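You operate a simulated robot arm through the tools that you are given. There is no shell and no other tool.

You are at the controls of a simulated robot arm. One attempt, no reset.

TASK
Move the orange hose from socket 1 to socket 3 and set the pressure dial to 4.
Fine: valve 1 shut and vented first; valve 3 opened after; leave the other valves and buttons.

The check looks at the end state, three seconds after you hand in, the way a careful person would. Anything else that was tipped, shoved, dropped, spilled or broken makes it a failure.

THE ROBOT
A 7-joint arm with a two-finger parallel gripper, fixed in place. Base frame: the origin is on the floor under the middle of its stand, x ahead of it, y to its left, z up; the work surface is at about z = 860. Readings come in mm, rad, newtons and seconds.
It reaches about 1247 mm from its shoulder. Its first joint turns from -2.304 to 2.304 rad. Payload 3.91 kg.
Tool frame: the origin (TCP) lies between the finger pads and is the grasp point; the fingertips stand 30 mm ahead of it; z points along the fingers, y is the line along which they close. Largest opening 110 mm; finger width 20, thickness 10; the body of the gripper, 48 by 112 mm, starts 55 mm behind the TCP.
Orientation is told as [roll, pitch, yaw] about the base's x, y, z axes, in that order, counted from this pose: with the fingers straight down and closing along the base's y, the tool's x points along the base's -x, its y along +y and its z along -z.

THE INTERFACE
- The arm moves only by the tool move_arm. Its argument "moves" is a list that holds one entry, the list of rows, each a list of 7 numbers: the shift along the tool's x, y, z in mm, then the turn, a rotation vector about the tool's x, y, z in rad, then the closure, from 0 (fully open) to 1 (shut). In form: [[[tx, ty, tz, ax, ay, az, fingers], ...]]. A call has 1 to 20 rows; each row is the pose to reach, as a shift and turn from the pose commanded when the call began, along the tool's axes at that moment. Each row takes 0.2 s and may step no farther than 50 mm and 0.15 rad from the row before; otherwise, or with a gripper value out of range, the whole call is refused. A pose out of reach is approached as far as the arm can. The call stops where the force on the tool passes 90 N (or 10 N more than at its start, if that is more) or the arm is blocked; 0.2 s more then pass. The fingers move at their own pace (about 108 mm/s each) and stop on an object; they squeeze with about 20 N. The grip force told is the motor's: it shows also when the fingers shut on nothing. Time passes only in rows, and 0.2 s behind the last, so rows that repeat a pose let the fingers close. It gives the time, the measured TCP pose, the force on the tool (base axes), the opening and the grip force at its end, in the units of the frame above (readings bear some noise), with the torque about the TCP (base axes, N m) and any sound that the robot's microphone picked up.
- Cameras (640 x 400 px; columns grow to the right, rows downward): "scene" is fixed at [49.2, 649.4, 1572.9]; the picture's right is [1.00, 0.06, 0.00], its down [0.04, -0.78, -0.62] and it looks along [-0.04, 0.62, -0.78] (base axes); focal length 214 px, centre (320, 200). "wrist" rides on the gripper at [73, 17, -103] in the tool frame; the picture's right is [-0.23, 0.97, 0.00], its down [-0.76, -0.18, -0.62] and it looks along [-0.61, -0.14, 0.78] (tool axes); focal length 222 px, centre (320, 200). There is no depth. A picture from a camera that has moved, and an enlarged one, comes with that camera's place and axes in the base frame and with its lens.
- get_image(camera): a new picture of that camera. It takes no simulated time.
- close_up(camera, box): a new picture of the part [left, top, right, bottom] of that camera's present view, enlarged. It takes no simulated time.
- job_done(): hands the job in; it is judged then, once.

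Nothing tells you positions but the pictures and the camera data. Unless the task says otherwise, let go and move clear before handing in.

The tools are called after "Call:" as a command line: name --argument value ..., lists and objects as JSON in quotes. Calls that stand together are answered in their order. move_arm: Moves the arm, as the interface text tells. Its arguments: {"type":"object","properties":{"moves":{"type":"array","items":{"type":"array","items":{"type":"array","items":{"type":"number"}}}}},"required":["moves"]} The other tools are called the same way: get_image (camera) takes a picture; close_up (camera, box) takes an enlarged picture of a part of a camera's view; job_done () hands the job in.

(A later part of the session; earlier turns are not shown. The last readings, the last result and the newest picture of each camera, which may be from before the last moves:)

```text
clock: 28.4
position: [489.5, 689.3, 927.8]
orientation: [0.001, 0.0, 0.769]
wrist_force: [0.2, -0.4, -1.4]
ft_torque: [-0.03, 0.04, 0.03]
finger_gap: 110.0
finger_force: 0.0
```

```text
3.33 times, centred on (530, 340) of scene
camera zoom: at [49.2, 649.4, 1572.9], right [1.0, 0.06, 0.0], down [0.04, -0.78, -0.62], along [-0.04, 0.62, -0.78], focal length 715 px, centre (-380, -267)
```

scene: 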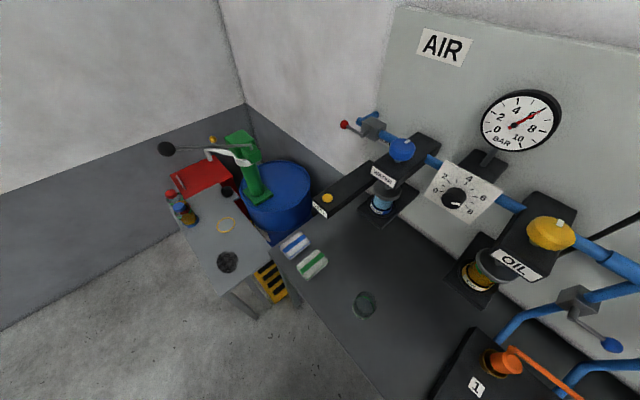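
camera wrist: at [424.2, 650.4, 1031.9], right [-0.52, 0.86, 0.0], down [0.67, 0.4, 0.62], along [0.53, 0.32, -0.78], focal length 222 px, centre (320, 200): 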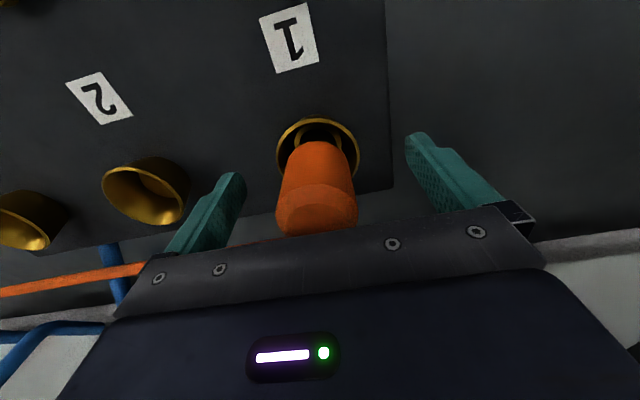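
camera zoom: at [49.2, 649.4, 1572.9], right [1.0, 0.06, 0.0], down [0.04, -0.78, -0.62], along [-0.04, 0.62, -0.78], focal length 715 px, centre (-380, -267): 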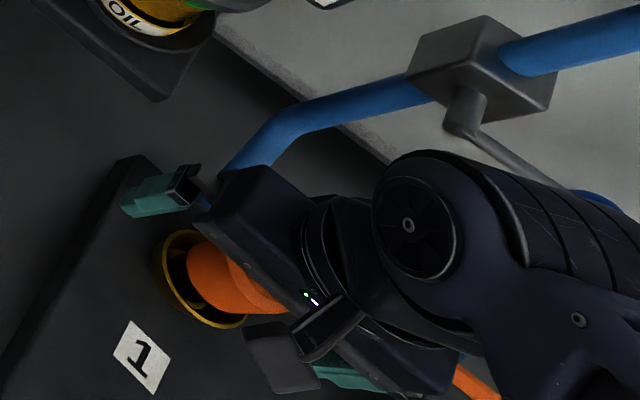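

Call:
move_arm --moves '[[[0, 0, 0, 0, 0, 0, 0.4], [0, 0, 0, 0, 0, 0, 0.7], [0, 0, 0, 0, 0, 0, 1], [0, 0, 0, 0, 0, 0, 1], [0, 0, 0, 0, 0, 0, 1]]]'

Call:
get_image --camera "wrist"

```text
clock: 29.6
position: [489.1, 690.4, 929.6]
orientation: [0.003, 0.0, 0.769]
wrist_force: [-0.4, 1.0, 1.7]
ft_torque: [0.03, -0.11, 0.0]
finger_gap: 41.5
finger_force: 20.3
```

```text
taken
camera wrist: at [424.4, 650.4, 1032.1], right [-0.51, 0.86, 0.0], down [0.67, 0.4, 0.62], along [0.53, 0.32, -0.78], focal length 222 px, centre (320, 200)
```

wrist: 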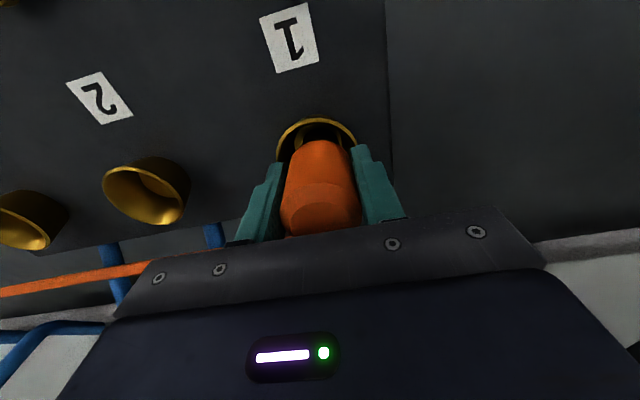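

The plug is gripped with a 41.5 mm gap. I'll pull it straight up, slowly at first.

Call:
move_arm --moves '[[[0, 0, -3, 0, 0, 0, 1], [0, 0, -6, 0, 0, 0, 1], [0, 0, -10, 0, 0, 0, 1], [0, 0, -15, 0, 0, 0, 1], [0, 0, -22, 0, 0, 0, 1], [0, 0, -30, 0, 0, 0, 1], [0, 0, -30, 0, 0, 0, 1]]]'

Call:
get_image --camera "wrist"

Call:
close_up --camera "scene" --box '[440, 280, 620, 400]'

```text
clock: 31.2
position: [487.6, 688.5, 960.0]
orientation: [0.0, 0.001, 0.771]
wrist_force: [-0.2, 0.4, -2.1]
ft_torque: [0.0, -0.01, -0.01]
finger_gap: 41.7
finger_force: 20.5
```

```text
taken
camera wrist: at [422.6, 649.8, 1062.1], right [-0.52, 0.86, 0.0], down [0.67, 0.4, 0.62], along [0.53, 0.32, -0.78], focal length 222 px, centre (320, 200)
```

wrist: 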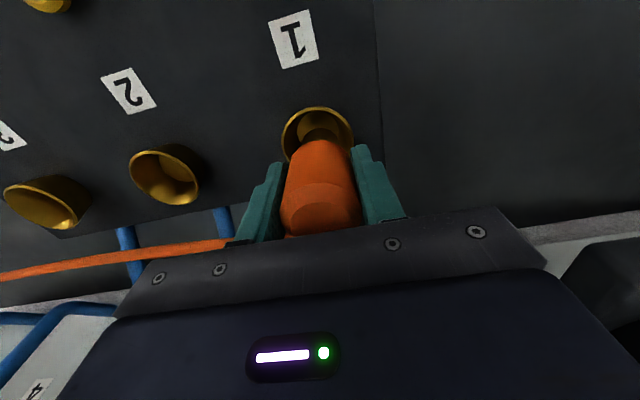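

```text
3.33 times, centred on (530, 340) of scene
camera zoom: at [49.2, 649.4, 1572.9], right [1.0, 0.06, 0.0], down [0.04, -0.78, -0.62], along [-0.04, 0.62, -0.78], focal length 715 px, centre (-380, -267)
```

zoom: 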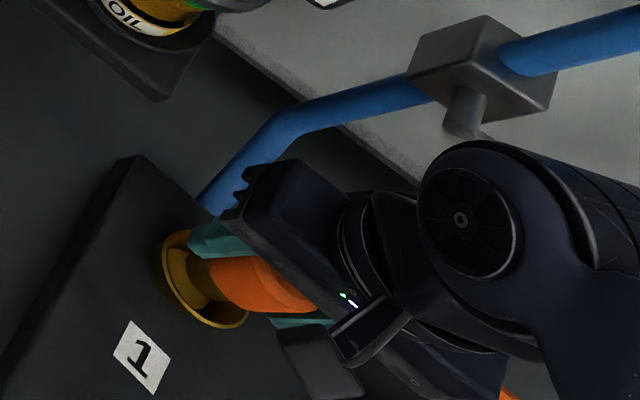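

Call:
move_arm --moves '[[[0, 0, -15, 0, 0, 0, 1], [0, 0, -30, 0, 0, 0, 1], [0, 0, -45, 0, 0, 0, 1], [0, 0, -60, 0, 0, 0, 1], [0, 0, -75, 0, 0, 0, 1], [0, 0, -75, 0, 0, 0, 1]]]'

Call:
get_image --camera "wrist"

Call:
close_up --camera "scene" --box '[440, 280, 620, 400]'

```text
clock: 32.6
position: [488.4, 688.0, 1034.7]
orientation: [0.001, 0.001, 0.769]
wrist_force: [0.8, -0.8, -2.1]
ft_torque: [-0.02, 0.02, 0.02]
finger_gap: 41.7
finger_force: 19.6
```

```text
taken
camera wrist: at [423.5, 649.0, 1137.8], right [-0.51, 0.86, 0.0], down [0.67, 0.4, 0.62], along [0.53, 0.32, -0.78], focal length 222 px, centre (320, 200)
```

wrist: 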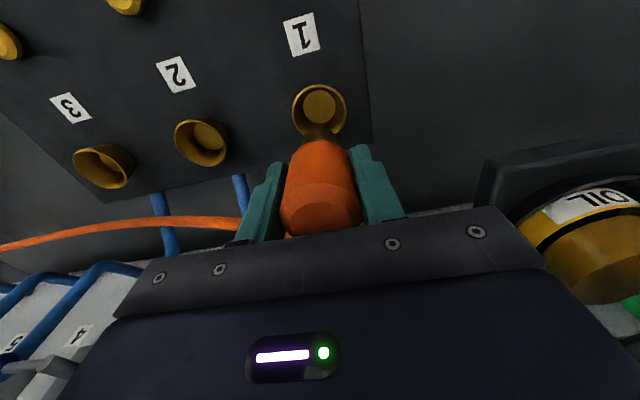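

```text
3.33 times, centred on (530, 340) of scene
camera zoom: at [49.2, 649.4, 1572.9], right [1.0, 0.06, 0.0], down [0.04, -0.78, -0.62], along [-0.04, 0.62, -0.78], focal length 715 px, centre (-380, -267)
```

zoom: 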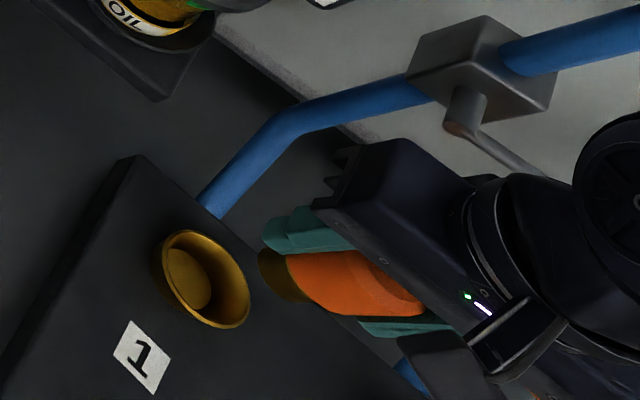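

The plug is free; it has a brass nose and the hose trails from it. I'll measure the socket 1 and socket 3 rims in this single picture to refine the offset.

Call:
close_up --camera "wrist" --box '[40, 70, 240, 210]'

Call:
close_up --camera "wrist" --box '[220, 60, 420, 200]'

```text
2.86 times, centred on (140, 140) of wrist
camera zoom: at [423.5, 649.0, 1137.8], right [-0.51, 0.86, 0.0], down [0.67, 0.4, 0.62], along [0.53, 0.32, -0.78], focal length 635 px, centre (834, 371)
```

zoom: 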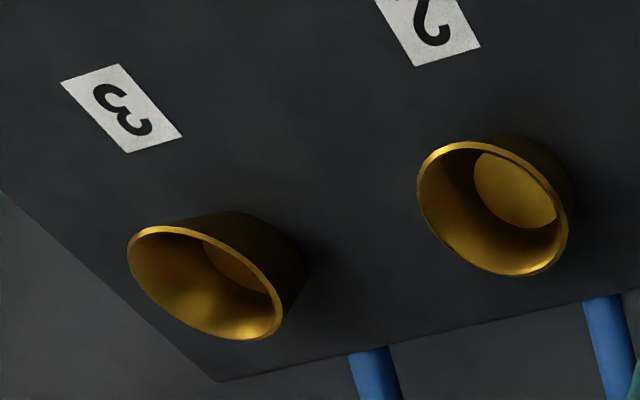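

```text
2.86 times, centred on (320, 130) of wrist
camera zoom: at [423.5, 649.0, 1137.8], right [-0.51, 0.86, 0.0], down [0.67, 0.4, 0.62], along [0.53, 0.32, -0.78], focal length 635 px, centre (320, 400)
```

zoom: 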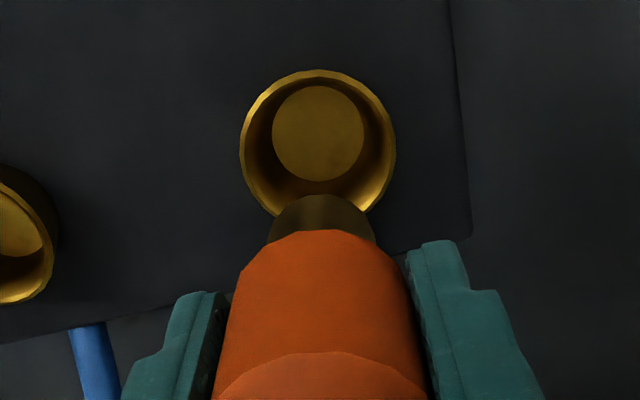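

The plug sits almost exactly over socket 1. I'll carry it about 289 mm along the row to socket 3 at the same height and compare the view there with this one.

Call:
move_arm --moves '[[[-0.4, -25, 0, 0, 0, 0, 1], [-0.8, -50, 0, 0, 0, 0, 1], [-1.2, -75, 0, 0, 0, 0, 1], [-1.6, -100, 0, 0, 0, 0, 1], [-2, -125, 0, 0, 0, 0, 1], [-2.4, -150, 0, 0, 0, 0, 1], [-2.8, -175, 0, 0, 0, 0, 1], [-3.2, -200, 0, 0, 0, 0, 1], [-3.6, -225, 0, 0, 0, 0, 1], [-4, -250, 0, 0, 0, 0, 1], [-4.3, -272, 0, 0, 0, 0, 1], [-4.5, -289, 0, 0, 0, 0, 1], [-4.5, -289, 0, 0, 0, 0, 1]]]'

Call:
get_image --camera "wrist"

Call:
close_up --camera "wrist" --box '[220, 60, 420, 200]'

Call:
get_image --camera "scene"

```text
clock: 35.4
position: [693.2, 483.9, 1034.4]
orientation: [0.002, -0.001, 0.77]
wrist_force: [-0.2, -0.1, -1.4]
ft_torque: [0.0, 0.0, -0.02]
finger_gap: 41.6
finger_force: 19.6
```

```text
taken
camera wrist: at [627.9, 445.0, 1136.7], right [-0.51, 0.86, 0.0], down [0.67, 0.4, 0.62], along [0.53, 0.32, -0.78], focal length 222 px, centre (320, 200)
```

wrist: 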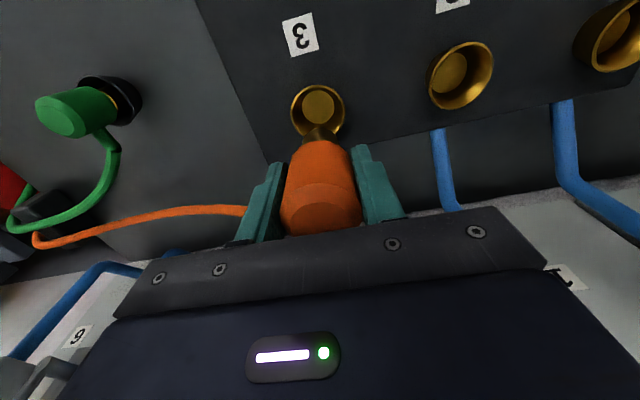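

```text
2.86 times, centred on (320, 130) of wrist
camera zoom: at [627.9, 445.0, 1136.7], right [-0.51, 0.86, 0.0], down [0.67, 0.4, 0.62], along [0.53, 0.32, -0.78], focal length 635 px, centre (320, 400)
```

zoom: 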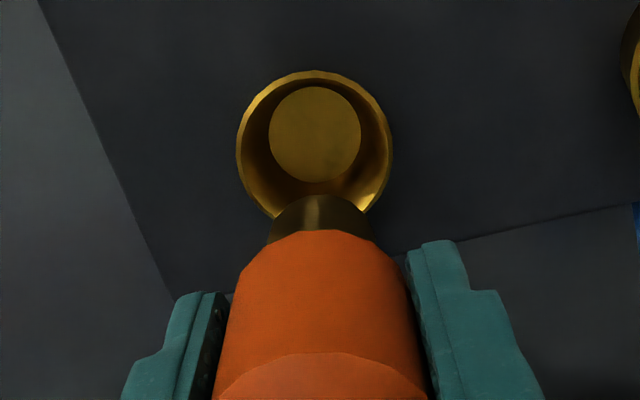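

```text
taken
```

scene: 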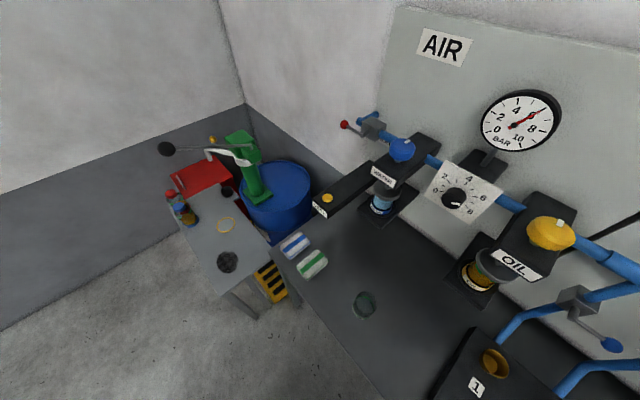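

The view matches socket 1's to within about 1 mm. I'll correct that and lower the plug into socket 3.

Call:
move_arm --moves '[[[-0.3, -1.2, 15, 0, 0, 0, 1], [-0.3, -1.2, 30, 0, 0, 0, 1], [-0.3, -1.2, 45, 0, 0, 0, 1], [-0.3, -1.2, 58, 0, 0, 0, 1], [-0.3, -1.2, 68, 0, 0, 0, 1], [-0.3, -1.2, 75, 0, 0, 0, 1], [-0.3, -1.2, 81, 0, 0, 0, 1], [-0.3, -1.2, 86, 0, 0, 0, 1], [-0.3, -1.2, 91, 0, 0, 0, 1], [-0.3, -1.2, 95, 0, 0, 0, 1]]]'

Call:
get_image --camera "wrist"

```text
clock: 37.6
position: [694.9, 484.6, 938.2]
orientation: [0.002, 0.0, 0.77]
wrist_force: [-1.3, -0.3, -1.3]
ft_torque: [-0.03, 0.0, 0.0]
finger_gap: 41.4
finger_force: 19.8
```

```text
taken
camera wrist: at [629.6, 444.9, 1042.2], right [-0.51, 0.86, 0.0], down [0.67, 0.4, 0.62], along [0.53, 0.32, -0.78], focal length 222 px, centre (320, 200)
```

wrist: 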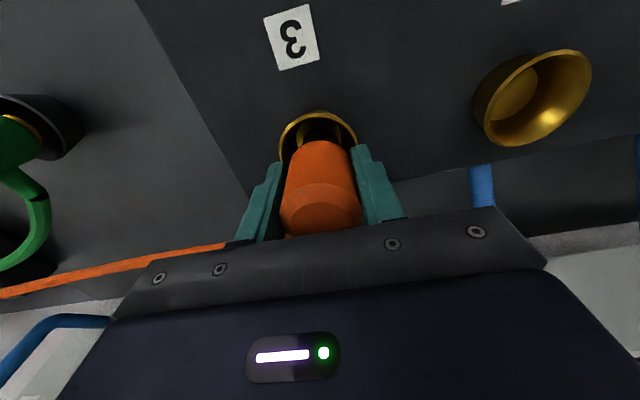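

It's entering socket 3 freely with no side force. I'll go down the last 10 mm to seat it.

Call:
move_arm --moves '[[[0, 0, 3, 0, 0, 0, 1], [0, 0, 6, 0, 0, 0, 1], [0, 0, 8, 0, 0, 0, 1], [0, 0, 10, 0, 0, 0, 1], [0, 0, 12, 0, 0, 0, 1], [0, 0, 12, 0, 0, 0, 1]]]'

Call:
get_image --camera "wrist"

```text
clock: 39.0
position: [694.1, 484.2, 926.3]
orientation: [0.002, -0.002, 0.77]
wrist_force: [1.5, 1.3, 16.3]
ft_torque: [0.03, -0.28, -0.02]
finger_gap: 41.7
finger_force: 20.3
```

```text
taken
camera wrist: at [629.5, 444.7, 1029.7], right [-0.52, 0.86, 0.0], down [0.67, 0.4, 0.62], along [0.53, 0.32, -0.78], focal length 222 px, centre (320, 200)
```

wrist: 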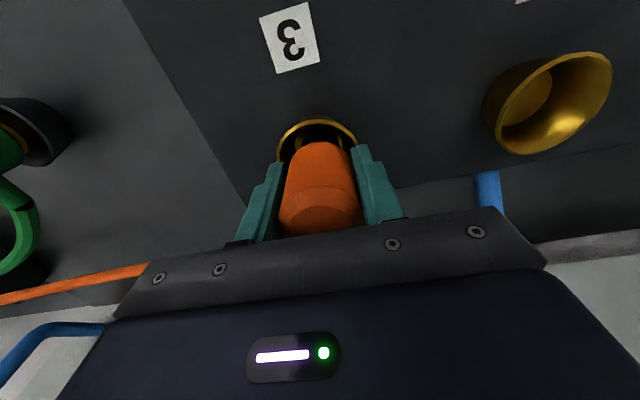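

Call:
move_arm --moves '[[[0, 0, 2, 0, 0, 0, 1], [0, 0, 3, 0, 0, 0, 1], [0, 0, 3, 0, 0, 0, 1], [0, 0, 0, 0, 0, 0, 1], [0, 0, 0, 0, 0, 0, 0.6], [0, 0, 0, 0, 0, 0, 0.2], [0, 0, 0, 0, 0, 0, 0], [0, 0, 0, 0, 0, 0, 0]]]'

Call:
get_image --camera "wrist"

Call:
get_image --camera "scene"

```text
clock: 40.8
position: [693.5, 484.1, 927.7]
orientation: [0.002, 0.0, 0.769]
wrist_force: [-0.6, 0.8, 0.0]
ft_torque: [-0.01, -0.01, -0.02]
finger_gap: 110.2
finger_force: 0.1
```

```text
taken
camera wrist: at [629.5, 444.3, 1029.8], right [-0.51, 0.86, 0.0], down [0.67, 0.4, 0.62], along [0.53, 0.32, -0.78], focal length 222 px, centre (320, 200)
```

wrist: 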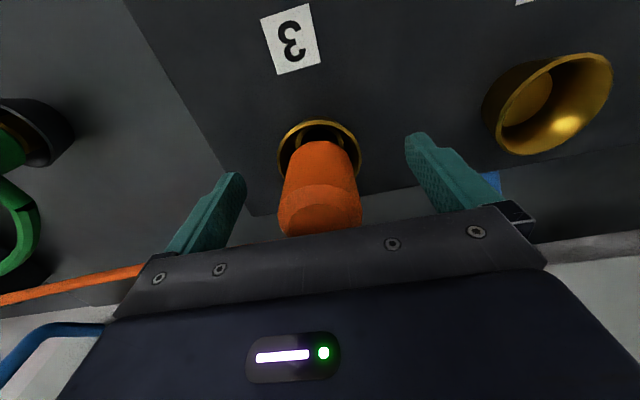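

```text
taken
```

scene: 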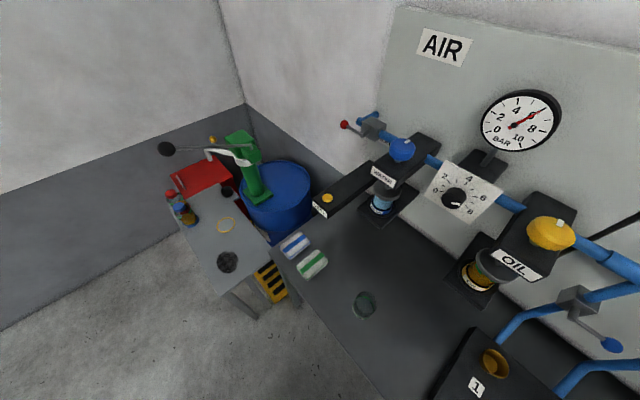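

The plug is released and stands in socket 3 just as it did in socket 1. I'll rise straight up and check the hose.

Call:
move_arm --moves '[[[0, 0, -15, 0, 0, 0, 0], [0, 0, -40, 0, 0, 0, 0], [0, 0, -80, 0, 0, 0, 0], [0, 0, -120, 0, 0, 0, 0], [0, 0, -160, 0, 0, 0, 0], [20, 0, -200, 0, 0, 0, 0], [50, 0, -230, 0, 0, 0, 0]]]'

Call:
get_image --camera "wrist"

Call:
close_up --camera "wrist" --box '[40, 20, 440, 240]'

```text
clock: 42.4
position: [657.0, 447.0, 1154.5]
orientation: [0.001, 0.003, 0.769]
wrist_force: [0.4, 0.3, -1.4]
ft_torque: [-0.02, 0.04, -0.01]
finger_gap: 110.1
finger_force: 0.1
```

```text
taken
camera wrist: at [593.9, 410.0, 1258.7], right [-0.52, 0.86, 0.0], down [0.67, 0.4, 0.62], along [0.53, 0.32, -0.78], focal length 222 px, centre (320, 200)
```

wrist: 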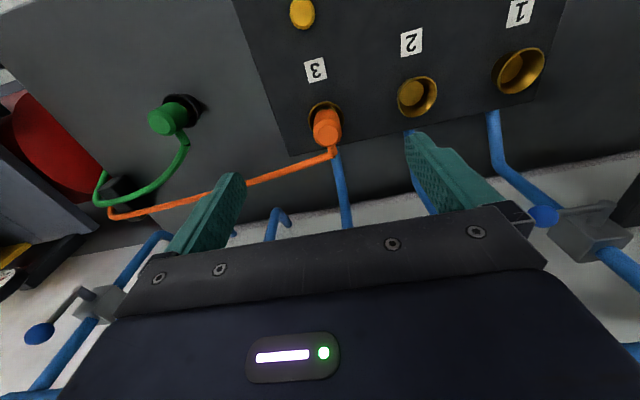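

```text
1.60 times, centred on (240, 130) of wrist
camera zoom: at [593.9, 410.0, 1258.7], right [-0.52, 0.86, 0.0], down [0.67, 0.4, 0.62], along [0.53, 0.32, -0.78], focal length 355 px, centre (448, 312)
```

zoom: 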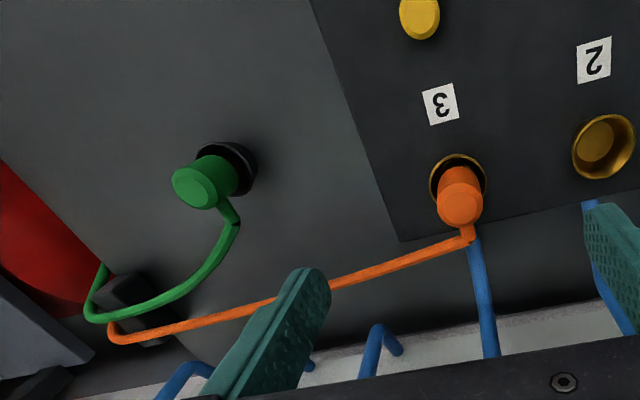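

The hose is in place with a clean run. Next is the pressure dial on the left, so I'll swing over to view it head-on.

Call:
move_arm --moves '[[[4.5, 44.8, -10, 0, -0.059, 0, 0], [9, 89.6, -20, 0, -0.118, 0, 0], [13.5, 134.4, -30, 0, -0.178, 0, 0], [18, 179.2, -40, 0, -0.237, 0, 0], [22.4, 224, -50, 0, -0.296, 0, 0], [26.9, 268.8, -60, 0, -0.355, 0, 0], [31.4, 313.6, -70, 0, -0.415, 0, 0], [35.9, 358.4, -80, 0, -0.474, 0, 0], [40.4, 403.2, -90, 0, -0.533, 0, 0], [44.8, 448, -100, 0, -0.592, 0, 0], [49.3, 492.8, -110, 0, -0.652, 0, 0], [53.8, 537.6, -120, 0, -0.711, 0, 0], [58.3, 582.4, -130, 0, -0.77, 0, 0], [58.3, 582.4, -130, 0, -0.77, 0, 0]]]'

Call:
get_image --camera "wrist"

Call:
get_image --camera "scene"

```text
clock: 45.4
position: [209.9, 826.8, 1289.3]
orientation: [0.003, -0.772, 0.767]
wrist_force: [0.0, -0.2, 0.0]
ft_torque: [-0.03, 0.01, 0.02]
finger_gap: 110.0
finger_force: 0.1
```

```text
taken
camera wrist: at [109.0, 752.5, 1312.8], right [-0.56, 0.81, 0.16], down [0.2, -0.05, 0.98], along [0.8, 0.58, -0.14], focal length 222 px, centre (320, 200)
```

wrist: 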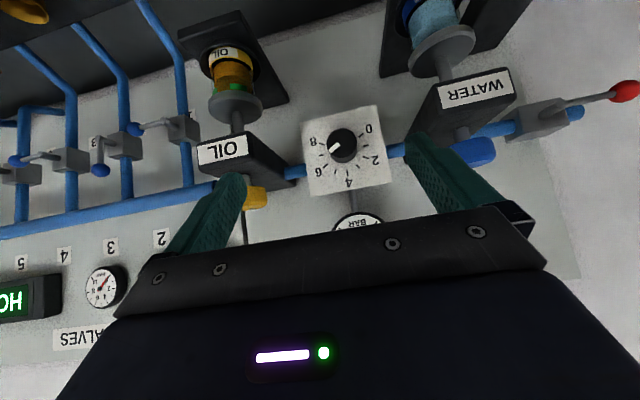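

```text
taken
```

scene: 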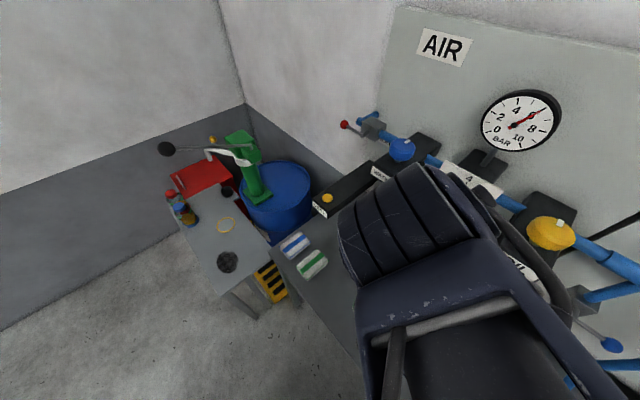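

Call:
close_up --camera "wrist" --box '[280, 90, 410, 210]'

```text
3.33 times, centred on (345, 150) of wrist
camera zoom: at [109.0, 752.5, 1312.8], right [-0.56, 0.81, 0.16], down [0.2, -0.05, 0.98], along [0.8, 0.58, -0.14], focal length 740 px, centre (237, 367)
```

zoom: 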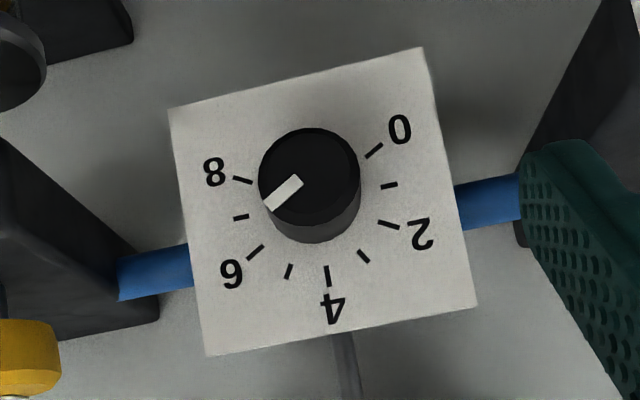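

The dial plate is vertical with 30° per unit, 4 at the top and the mark now at 6. Its centre is about (342,982,1197) and the knob stands out about 25 mm toward the robot. I'll level the gripper toward the wall in front of it.

Call:
move_arm --moves '[[[-0.3, 3, 21.8, -0.003, -0.133, -0.001, 0.27], [-0.6, 6, 43.6, -0.006, -0.267, -0.003, 0.27], [-1, 9, 65.4, -0.009, -0.4, -0.004, 0.27], [-1.3, 12, 87.2, -0.012, -0.533, -0.005, 0.27], [-1.6, 15, 109, -0.015, -0.667, -0.007, 0.27], [-1.9, 18.1, 130.8, -0.018, -0.8, -0.008, 0.27], [-1.9, 18.1, 130.8, -0.018, -0.8, -0.008, 0.27]]]'

Call:
get_image --camera "wrist"

Call:
get_image --camera "scene"

```text
clock: 47.0
position: [264.0, 903.1, 1193.2]
orientation: [2.269, -1.568, -1.477]
wrist_force: [0.5, 0.0, -0.8]
ft_torque: [-0.05, 0.0, -0.03]
finger_gap: 80.1
finger_force: 0.1
```

```text
taken
camera wrist: at [179.8, 840.8, 1122.1], right [-0.69, 0.69, 0.23], down [-0.31, -0.57, 0.76], along [0.65, 0.45, 0.61], focal length 222 px, centre (320, 200)
```

wrist: 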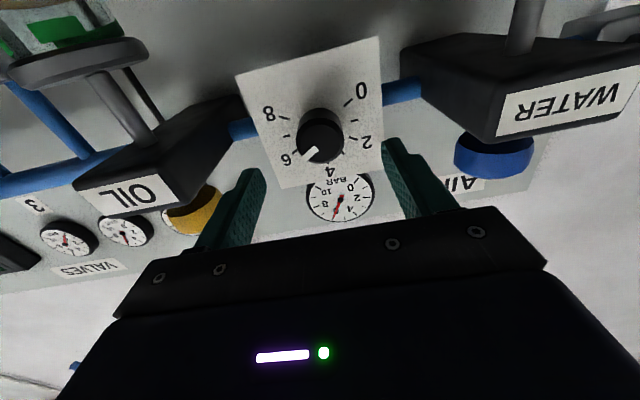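

```text
taken
```

scene: 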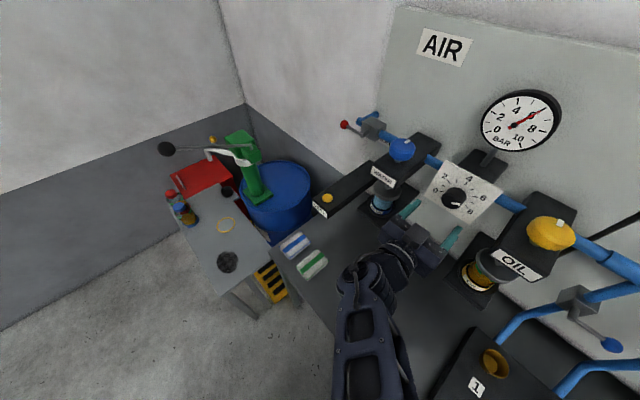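

Call:
close_up --camera "wrist" --box '[230, 40, 410, 220]'

Call:
close_up --camera "scene" --box '[370, 130, 550, 260]'

```text
2.22 times, centred on (320, 130) of wrist
camera zoom: at [179.8, 840.8, 1122.1], right [-0.69, 0.69, 0.23], down [-0.31, -0.57, 0.76], along [0.65, 0.45, 0.61], focal length 494 px, centre (320, 356)
```

zoom: 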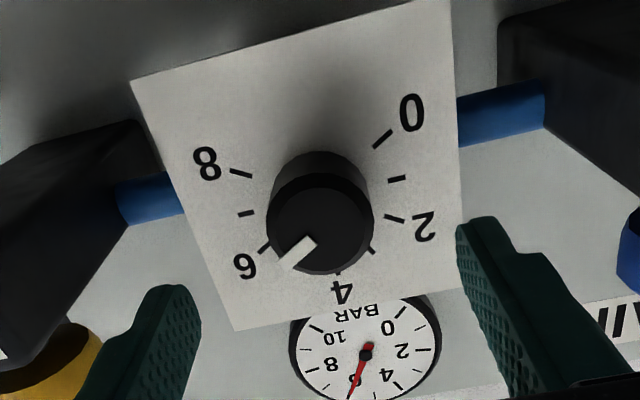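

```text
3.08 times, centred on (460, 195) of scene
camera zoom: at [49.2, 649.4, 1572.9], right [1.0, 0.06, 0.0], down [0.04, -0.78, -0.62], along [-0.04, 0.62, -0.78], focal length 660 px, centre (-111, 215)
```

zoom: 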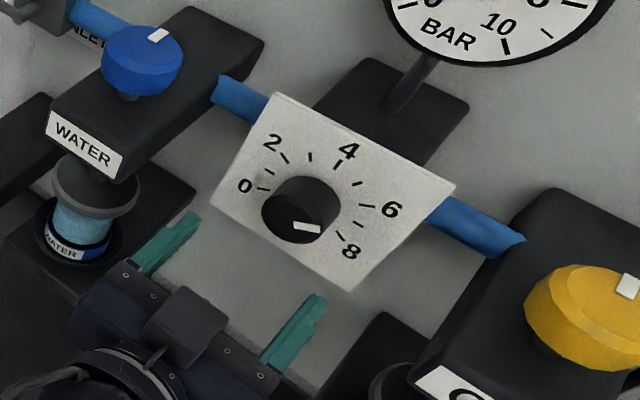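

The camera confirms the knob is nearly on the gripper axis, about 4.5 mm higher. I'll pre-rotate the hand +30° to centre the coming turn, then slide the fingers over the knob.

Call:
move_arm --moves '[[[-1.5, -0.5, 0, 0, 0, 0.13, 0.27], [-3, -1, 0, 0, 0, 0.26, 0.27], [-4.5, -1.3, 0, 0, 0, 0.39, 0.27], [-4.5, -1.3, 10, 0, 0, 0.52, 0.27], [-4.5, -1.3, 30, 0, 0, 0.52, 0.27], [-4.5, -1.3, 45, 0, 0, 0.52, 0.27], [-4.5, -1.3, 45, 0, 0, 0.52, 0.27]]]'

Call:
get_image --camera "wrist"

Call:
close_up --camera "scene" --box '[370, 130, 550, 260]'

```text
clock: 48.6
position: [296.2, 934.5, 1198.2]
orientation: [1.569, -1.051, -0.78]
wrist_force: [0.2, 0.1, -0.1]
ft_torque: [0.0, -0.01, 0.01]
finger_gap: 80.4
finger_force: 0.1
```

```text
taken
camera wrist: at [188.3, 896.0, 1143.8], right [-0.52, 0.52, 0.68], down [-0.06, -0.82, 0.57], along [0.85, 0.26, 0.46], focal length 222 px, centre (320, 200)
```

wrist: 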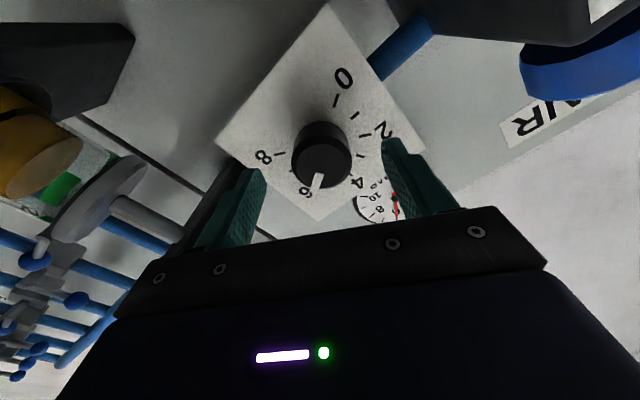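

```text
3.08 times, centred on (460, 195) of scene
camera zoom: at [49.2, 649.4, 1572.9], right [1.0, 0.06, 0.0], down [0.04, -0.78, -0.62], along [-0.04, 0.62, -0.78], focal length 660 px, centre (-111, 215)
```

zoom: 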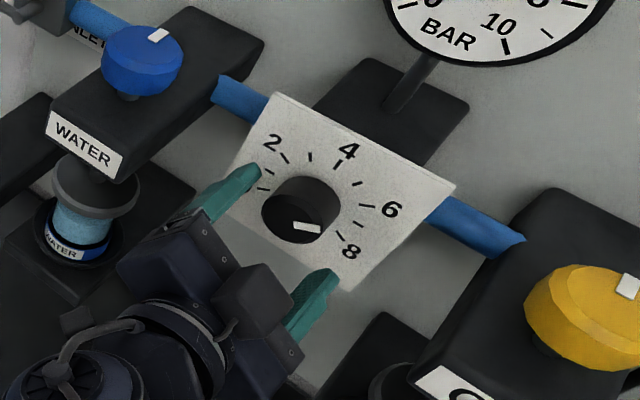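

The knob is centred between the fingers. I'll advance the remaining 28 mm and close on it.

Call:
move_arm --moves '[[[0, 0, 10, 0, 0, 0, 0.27], [0, 0, 20, 0, 0, 0, 0.27], [0, 0, 26, 0, 0, 0, 0.27], [0, 0, 26, 0, 0, 0, 0.27]]]'

Call:
get_image --camera "wrist"

Call:
close_up --camera "scene" --box '[370, 130, 550, 260]'

```text
clock: 49.6
position: [316.4, 952.2, 1198.3]
orientation: [1.57, -1.051, -0.781]
wrist_force: [0.1, -0.2, 0.6]
ft_torque: [0.03, -0.02, 0.0]
finger_gap: 80.1
finger_force: 0.0
```

```text
taken
camera wrist: at [206.4, 914.8, 1144.3], right [-0.52, 0.52, 0.68], down [-0.06, -0.82, 0.57], along [0.85, 0.26, 0.46], focal length 222 px, centre (320, 200)
```

wrist: 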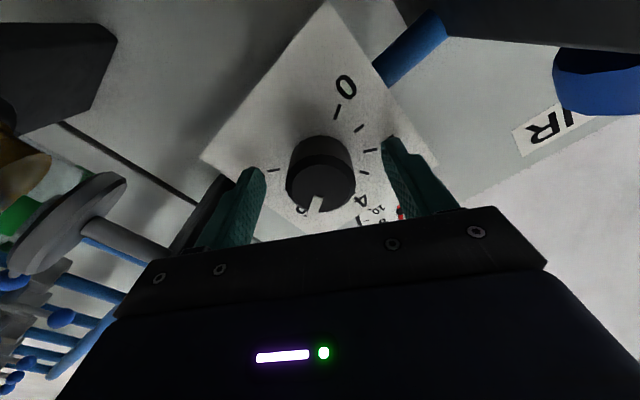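

```text
3.08 times, centred on (460, 195) of scene
camera zoom: at [49.2, 649.4, 1572.9], right [1.0, 0.06, 0.0], down [0.04, -0.78, -0.62], along [-0.04, 0.62, -0.78], focal length 660 px, centre (-111, 215)
```

zoom: 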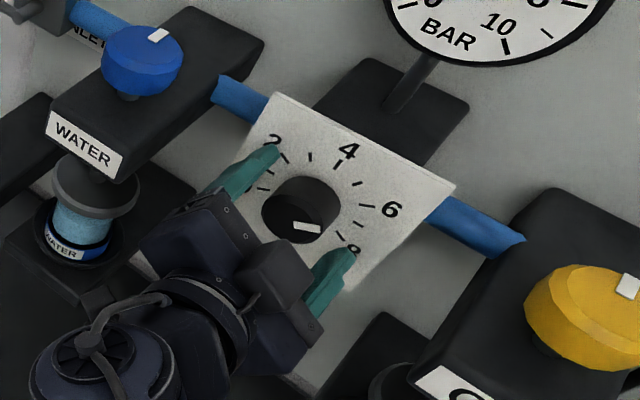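

Call:
move_arm --moves '[[[0, 0, 0, 0, 0, 0, 0.5], [0, 0, 0, 0, 0, 0, 0.75], [0, 0, 0, 0, 0, 0, 1], [0, 0, 0, 0, 0, 0, 1]]]'

Call:
get_image --camera "wrist"

Call:
close_up --camera "scene" --box '[370, 130, 550, 260]'

```text
clock: 50.6
position: [316.2, 952.7, 1197.9]
orientation: [1.571, -1.051, -0.78]
wrist_force: [-0.4, 2.3, 1.2]
ft_torque: [-0.28, 0.27, -0.37]
finger_gap: 41.7
finger_force: 44.8
```

```text
taken
camera wrist: at [206.3, 914.8, 1144.4], right [-0.52, 0.52, 0.68], down [-0.06, -0.82, 0.57], along [0.85, 0.26, 0.46], focal length 222 px, centre (320, 200)
```

wrist: 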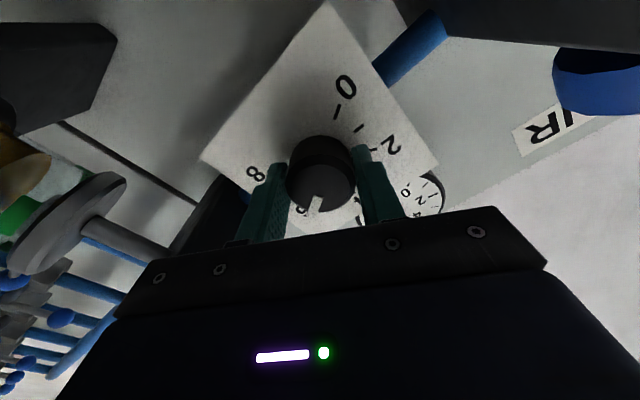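

```text
3.08 times, centred on (460, 195) of scene
camera zoom: at [49.2, 649.4, 1572.9], right [1.0, 0.06, 0.0], down [0.04, -0.78, -0.62], along [-0.04, 0.62, -0.78], focal length 660 px, centre (-111, 215)
```

zoom: 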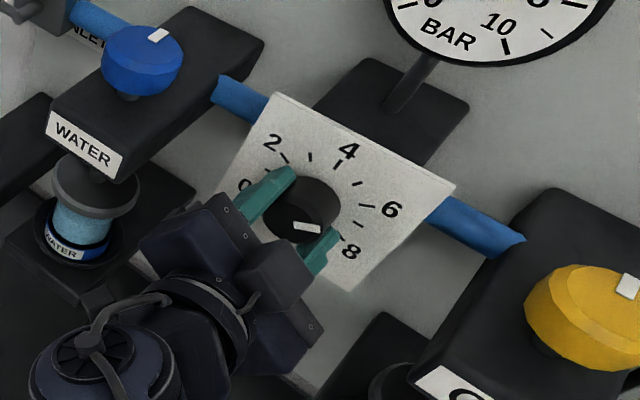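

The knob is gripped and well centred. I'll turn it counterclockwise, halfway first.

Call:
move_arm --moves '[[[0, 0, 0, 0, 0, -0.09, 1], [0, 0, 0, 0, 0, -0.18, 1], [0, 0, 0, 0, 0, -0.27, 1], [0, 0, 0, 0, 0, -0.36, 1], [0, 0, 0, 0, 0, -0.45, 1], [0, 0, 0, 0, 0, -0.52, 1], [0, 0, 0, 0, 0, -0.52, 1]]]'

Call:
get_image --camera "wrist"

Call:
close_up --camera "scene" --box '[400, 80, 580, 260]'

```text
clock: 52.2
position: [316.1, 952.8, 1197.3]
orientation: [-1.246, -1.571, 2.035]
wrist_force: [2.5, -8.9, 2.1]
ft_torque: [-0.3, 0.29, -0.69]
finger_gap: 41.7
finger_force: 44.4
```

```text
taken
camera wrist: at [230.7, 890.6, 1126.1], right [-0.69, 0.69, 0.23], down [-0.31, -0.57, 0.76], along [0.65, 0.45, 0.61], focal length 222 px, centre (320, 200)
```

wrist: 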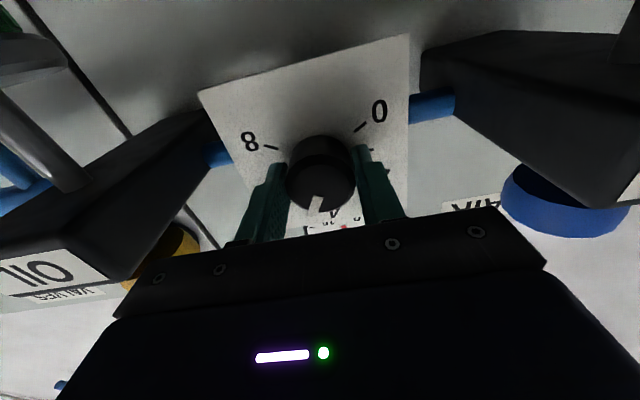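

```text
2.22 times, centred on (490, 170) of scene
camera zoom: at [49.2, 649.4, 1572.9], right [1.0, 0.06, 0.0], down [0.04, -0.78, -0.62], along [-0.04, 0.62, -0.78], focal length 477 px, centre (-58, 267)
```

zoom: 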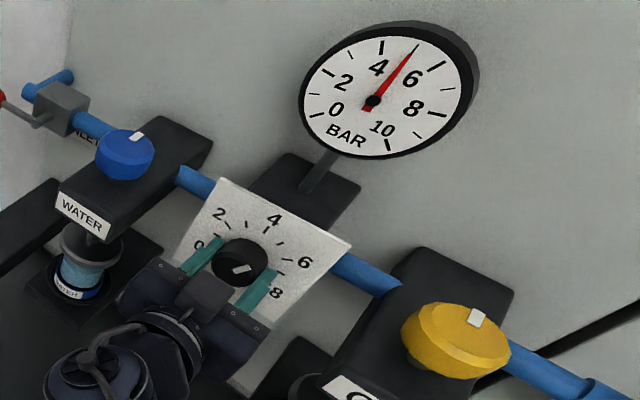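

The main gauge has dropped from 6 to 5, as expected for 30°. I'll turn another 30°.

Call:
move_arm --moves '[[[0, 0, 0, 0, 0, -0.09, 1], [0, 0, 0, 0, 0, -0.18, 1], [0, 0, 0, 0, 0, -0.27, 1], [0, 0, 0, 0, 0, -0.36, 1], [0, 0, 0, 0, 0, -0.45, 1], [0, 0, 0, 0, 0, -0.525, 1], [0, 0, 0, 0, 0, -0.525, 1]]]'

Call:
get_image --camera "wrist"

Call:
close_up --camera "scene" --box '[400, 80, 580, 260]'

Call:
close_up --camera "scene" --box '[420, 80, 570, 170]'

```text
clock: 53.8
position: [316.9, 952.9, 1198.8]
orientation: [-1.571, -1.047, 2.358]
wrist_force: [16.4, -5.9, 4.5]
ft_torque: [0.08, -0.06, -0.81]
finger_gap: 41.5
finger_force: 44.6
```

```text
taken
camera wrist: at [258.5, 862.9, 1127.5], right [-0.68, 0.68, -0.29], down [-0.6, -0.28, 0.75], along [0.42, 0.68, 0.6], focal length 222 px, centre (320, 200)
```

wrist: 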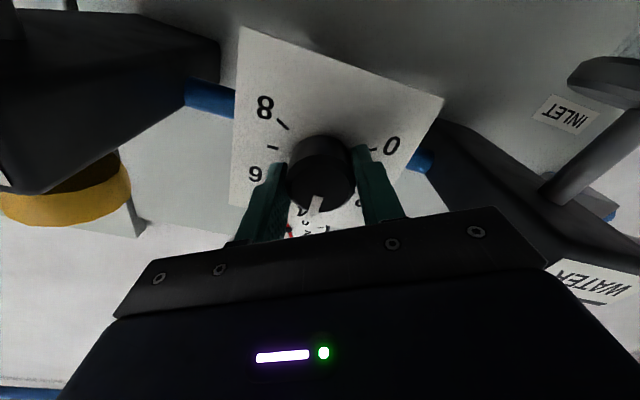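

```text
2.22 times, centred on (490, 170) of scene
camera zoom: at [49.2, 649.4, 1572.9], right [1.0, 0.06, 0.0], down [0.04, -0.78, -0.62], along [-0.04, 0.62, -0.78], focal length 477 px, centre (-58, 267)
```

zoom: 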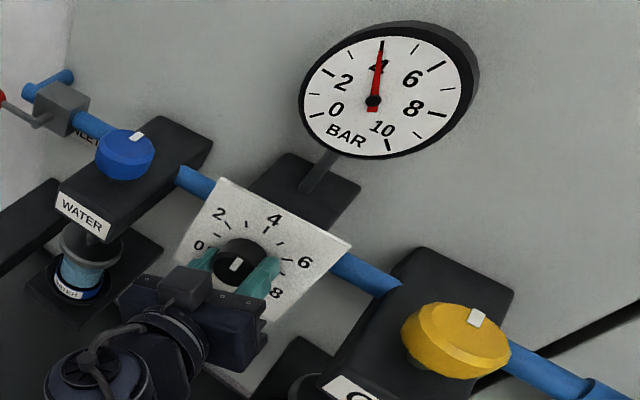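

```text
4.27 times, centred on (495, 125) of scene
camera zoom: at [49.2, 649.4, 1572.9], right [1.0, 0.06, 0.0], down [0.04, -0.78, -0.62], along [-0.04, 0.62, -0.78], focal length 915 px, centre (-427, 520)
```

zoom: 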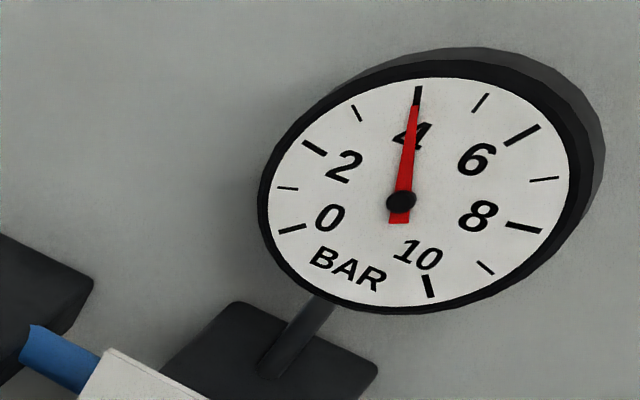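

The gauge now points exactly at 4. I'll release the knob and back straight out.

Call:
move_arm --moves '[[[0, 0, 0, 0, 0, 0, 0.6], [0, 0, 0, 0, 0, 0, 0.3], [0, 0, 0, 0, 0, 0, 0.3], [0, 0, -15, 0, 0, 0, 0.3], [0, 0, -35, 0, 0, 0, 0.3], [0, 0, -70, 0, 0, 0, 0.3], [0, 0, -110, 0, 0, 0, 0.3], [0, 0, -110, 0, 0, 0, 0.3]]]'

Call:
get_image --camera "wrist"

Call:
close_up --camera "scene" --box '[400, 80, 580, 260]'

```text
clock: 55.6
position: [237.1, 873.4, 1199.9]
orientation: [-1.567, -1.048, 2.36]
wrist_force: [0.0, 0.6, -0.8]
ft_torque: [0.01, -0.02, 0.05]
finger_gap: 76.9
finger_force: 0.0
```

```text
taken
camera wrist: at [178.8, 784.5, 1128.4], right [-0.68, 0.67, -0.29], down [-0.6, -0.28, 0.75], along [0.42, 0.68, 0.6], focal length 222 px, centre (320, 200)
```

wrist: 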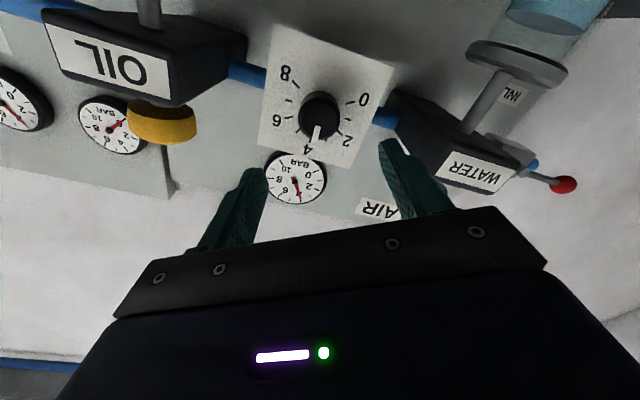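

```text
2.22 times, centred on (490, 170) of scene
camera zoom: at [49.2, 649.4, 1572.9], right [1.0, 0.06, 0.0], down [0.04, -0.78, -0.62], along [-0.04, 0.62, -0.78], focal length 477 px, centre (-58, 267)
```

zoom: 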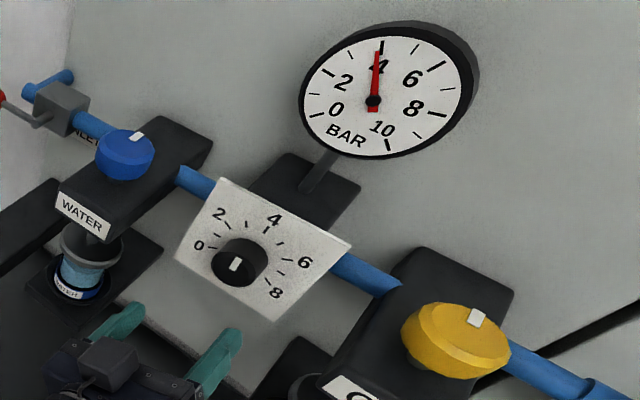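

Call:
close_up --camera "wrist" --box '[250, 50, 400, 210]'

Call:
close_up --camera "scene" --box '[420, 80, 570, 170]'

Call:
close_up --camera "scene" --box '[430, 150, 530, 220]'

```text
2.50 times, centred on (325, 130) of wrist
camera zoom: at [178.8, 784.5, 1128.4], right [-0.68, 0.67, -0.29], down [-0.6, -0.28, 0.75], along [0.42, 0.68, 0.6], focal length 555 px, centre (308, 375)
```

zoom: 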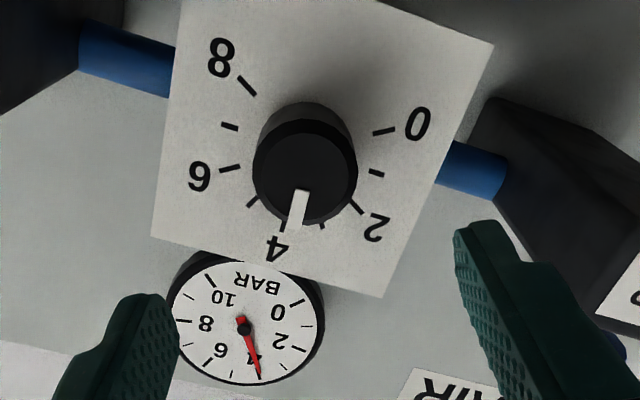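

```text
4.27 times, centred on (495, 125) of scene
camera zoom: at [49.2, 649.4, 1572.9], right [1.0, 0.06, 0.0], down [0.04, -0.78, -0.62], along [-0.04, 0.62, -0.78], focal length 915 px, centre (-427, 520)
```

zoom: 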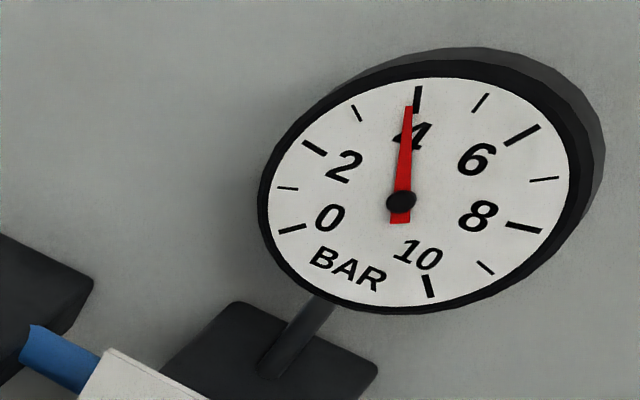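

```text
5.71 times, centred on (480, 185) of scene
camera zoom: at [49.2, 649.4, 1572.9], right [1.0, 0.06, 0.0], down [0.04, -0.78, -0.62], along [-0.04, 0.62, -0.78], focal length 1226 px, centre (-594, 286)
```

zoom: 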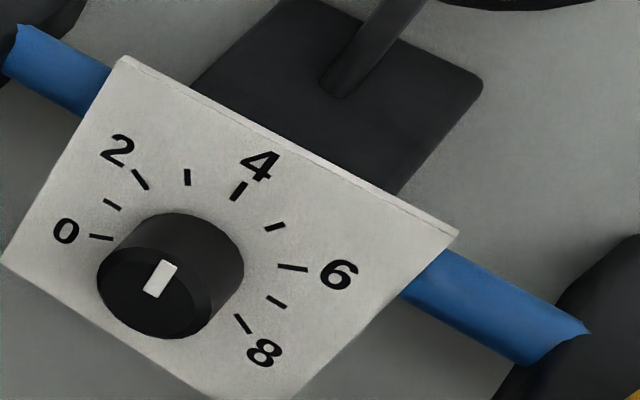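

The dial relaxed slightly on release, and the needle now looks a shade under 4 (about 3.87). I'll move the camera to a better frontal view to judge it properly.

Call:
move_arm --moves '[[[0, 0, -5, 0, 0, 0.13, 0.3], [0, 0, -10, 0, 0, 0.26, 0.3], [0, 0, -15, 0, 0, 0.39, 0.3], [0, 0, -20, 0, 0, 0.525, 0.3], [0, 0, -20, 0, 0, 0.525, 0.3]]]'

Call:
move_arm --moves '[[[-28, -2, -5, 0, 0.133, 0, 0.15], [-57, -4, -11, 0, 0.267, 0, 0], [-85, -7, -16, 0, 0.4, 0, 0], [-113, -9, -21, 0, 0.533, 0, 0], [-142, -11, -27, 0, 0.667, 0, 0], [-170, -13, -32, 0, 0.8, 0, 0], [-170, -13, -32, 0, 0.8, 0, 0]]]'

Call:
get_image --camera "wrist"

Call:
close_up --camera "wrist" --box '[270, 50, 420, 150]'

Call:
close_up --camera "wrist" --box '[290, 120, 410, 210]'

```text
clock: 56.8
position: [223.7, 859.8, 1200.1]
orientation: [1.383, -1.57, -0.592]
wrist_force: [-0.2, -1.1, -0.5]
ft_torque: [0.0, 0.0, -0.01]
finger_gap: 77.0
finger_force: 0.0
```

```text
clock: 58.4
position: [210.5, 829.5, 1368.3]
orientation: [0.002, -0.767, 0.79]
wrist_force: [-0.3, 0.7, 0.6]
ft_torque: [-0.01, -0.03, 0.01]
finger_gap: 110.0
finger_force: 0.1
```

```text
taken
camera wrist: at [110.8, 752.4, 1392.6], right [-0.58, 0.8, 0.16], down [0.21, -0.04, 0.98], along [0.79, 0.6, -0.14], focal length 222 px, centre (320, 200)
```

wrist: 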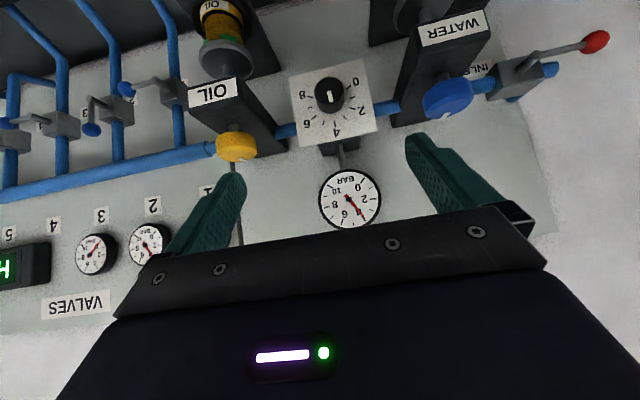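

```text
4.00 times, centred on (345, 100) of wrist
camera zoom: at [110.8, 752.4, 1392.6], right [-0.58, 0.8, 0.16], down [0.21, -0.04, 0.98], along [0.79, 0.6, -0.14], focal length 888 px, centre (220, 600)
```

zoom: 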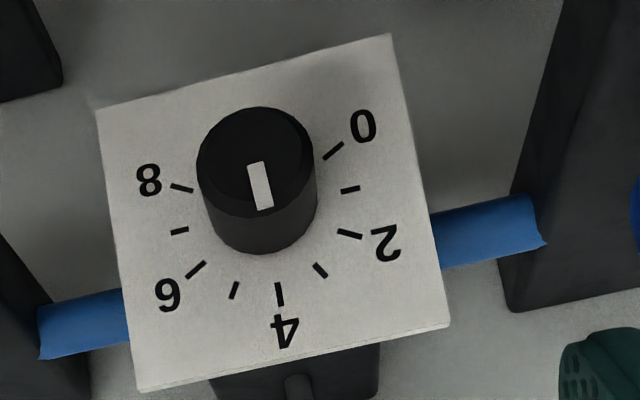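

```text
4.44 times, centred on (350, 165) of wrist
camera zoom: at [110.8, 752.4, 1392.6], right [-0.58, 0.8, 0.16], down [0.21, -0.04, 0.98], along [0.79, 0.6, -0.14], focal length 987 px, centre (187, 356)
```

zoom: 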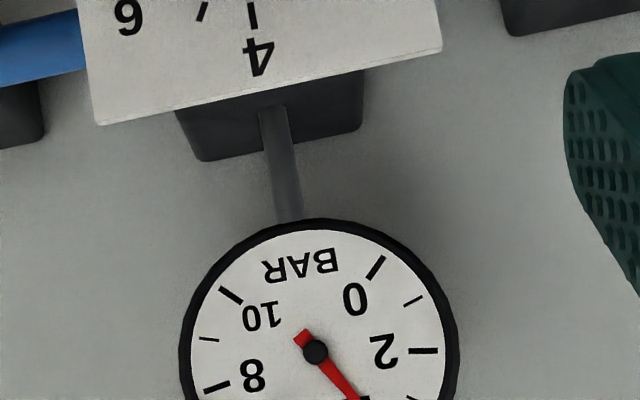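

Call:
close_up --camera "wrist" --box '[300, 160, 400, 240]'

```text
5.00 times, centred on (350, 200) of wrist
camera zoom: at [110.8, 752.4, 1392.6], right [-0.58, 0.8, 0.16], down [0.21, -0.04, 0.98], along [0.79, 0.6, -0.14], focal length 1111 px, centre (170, 200)
```

zoom: 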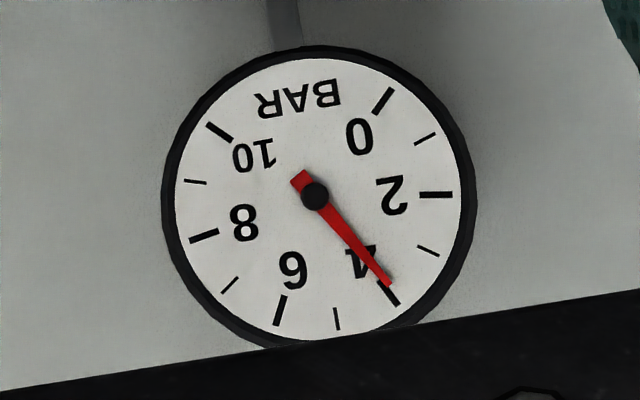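

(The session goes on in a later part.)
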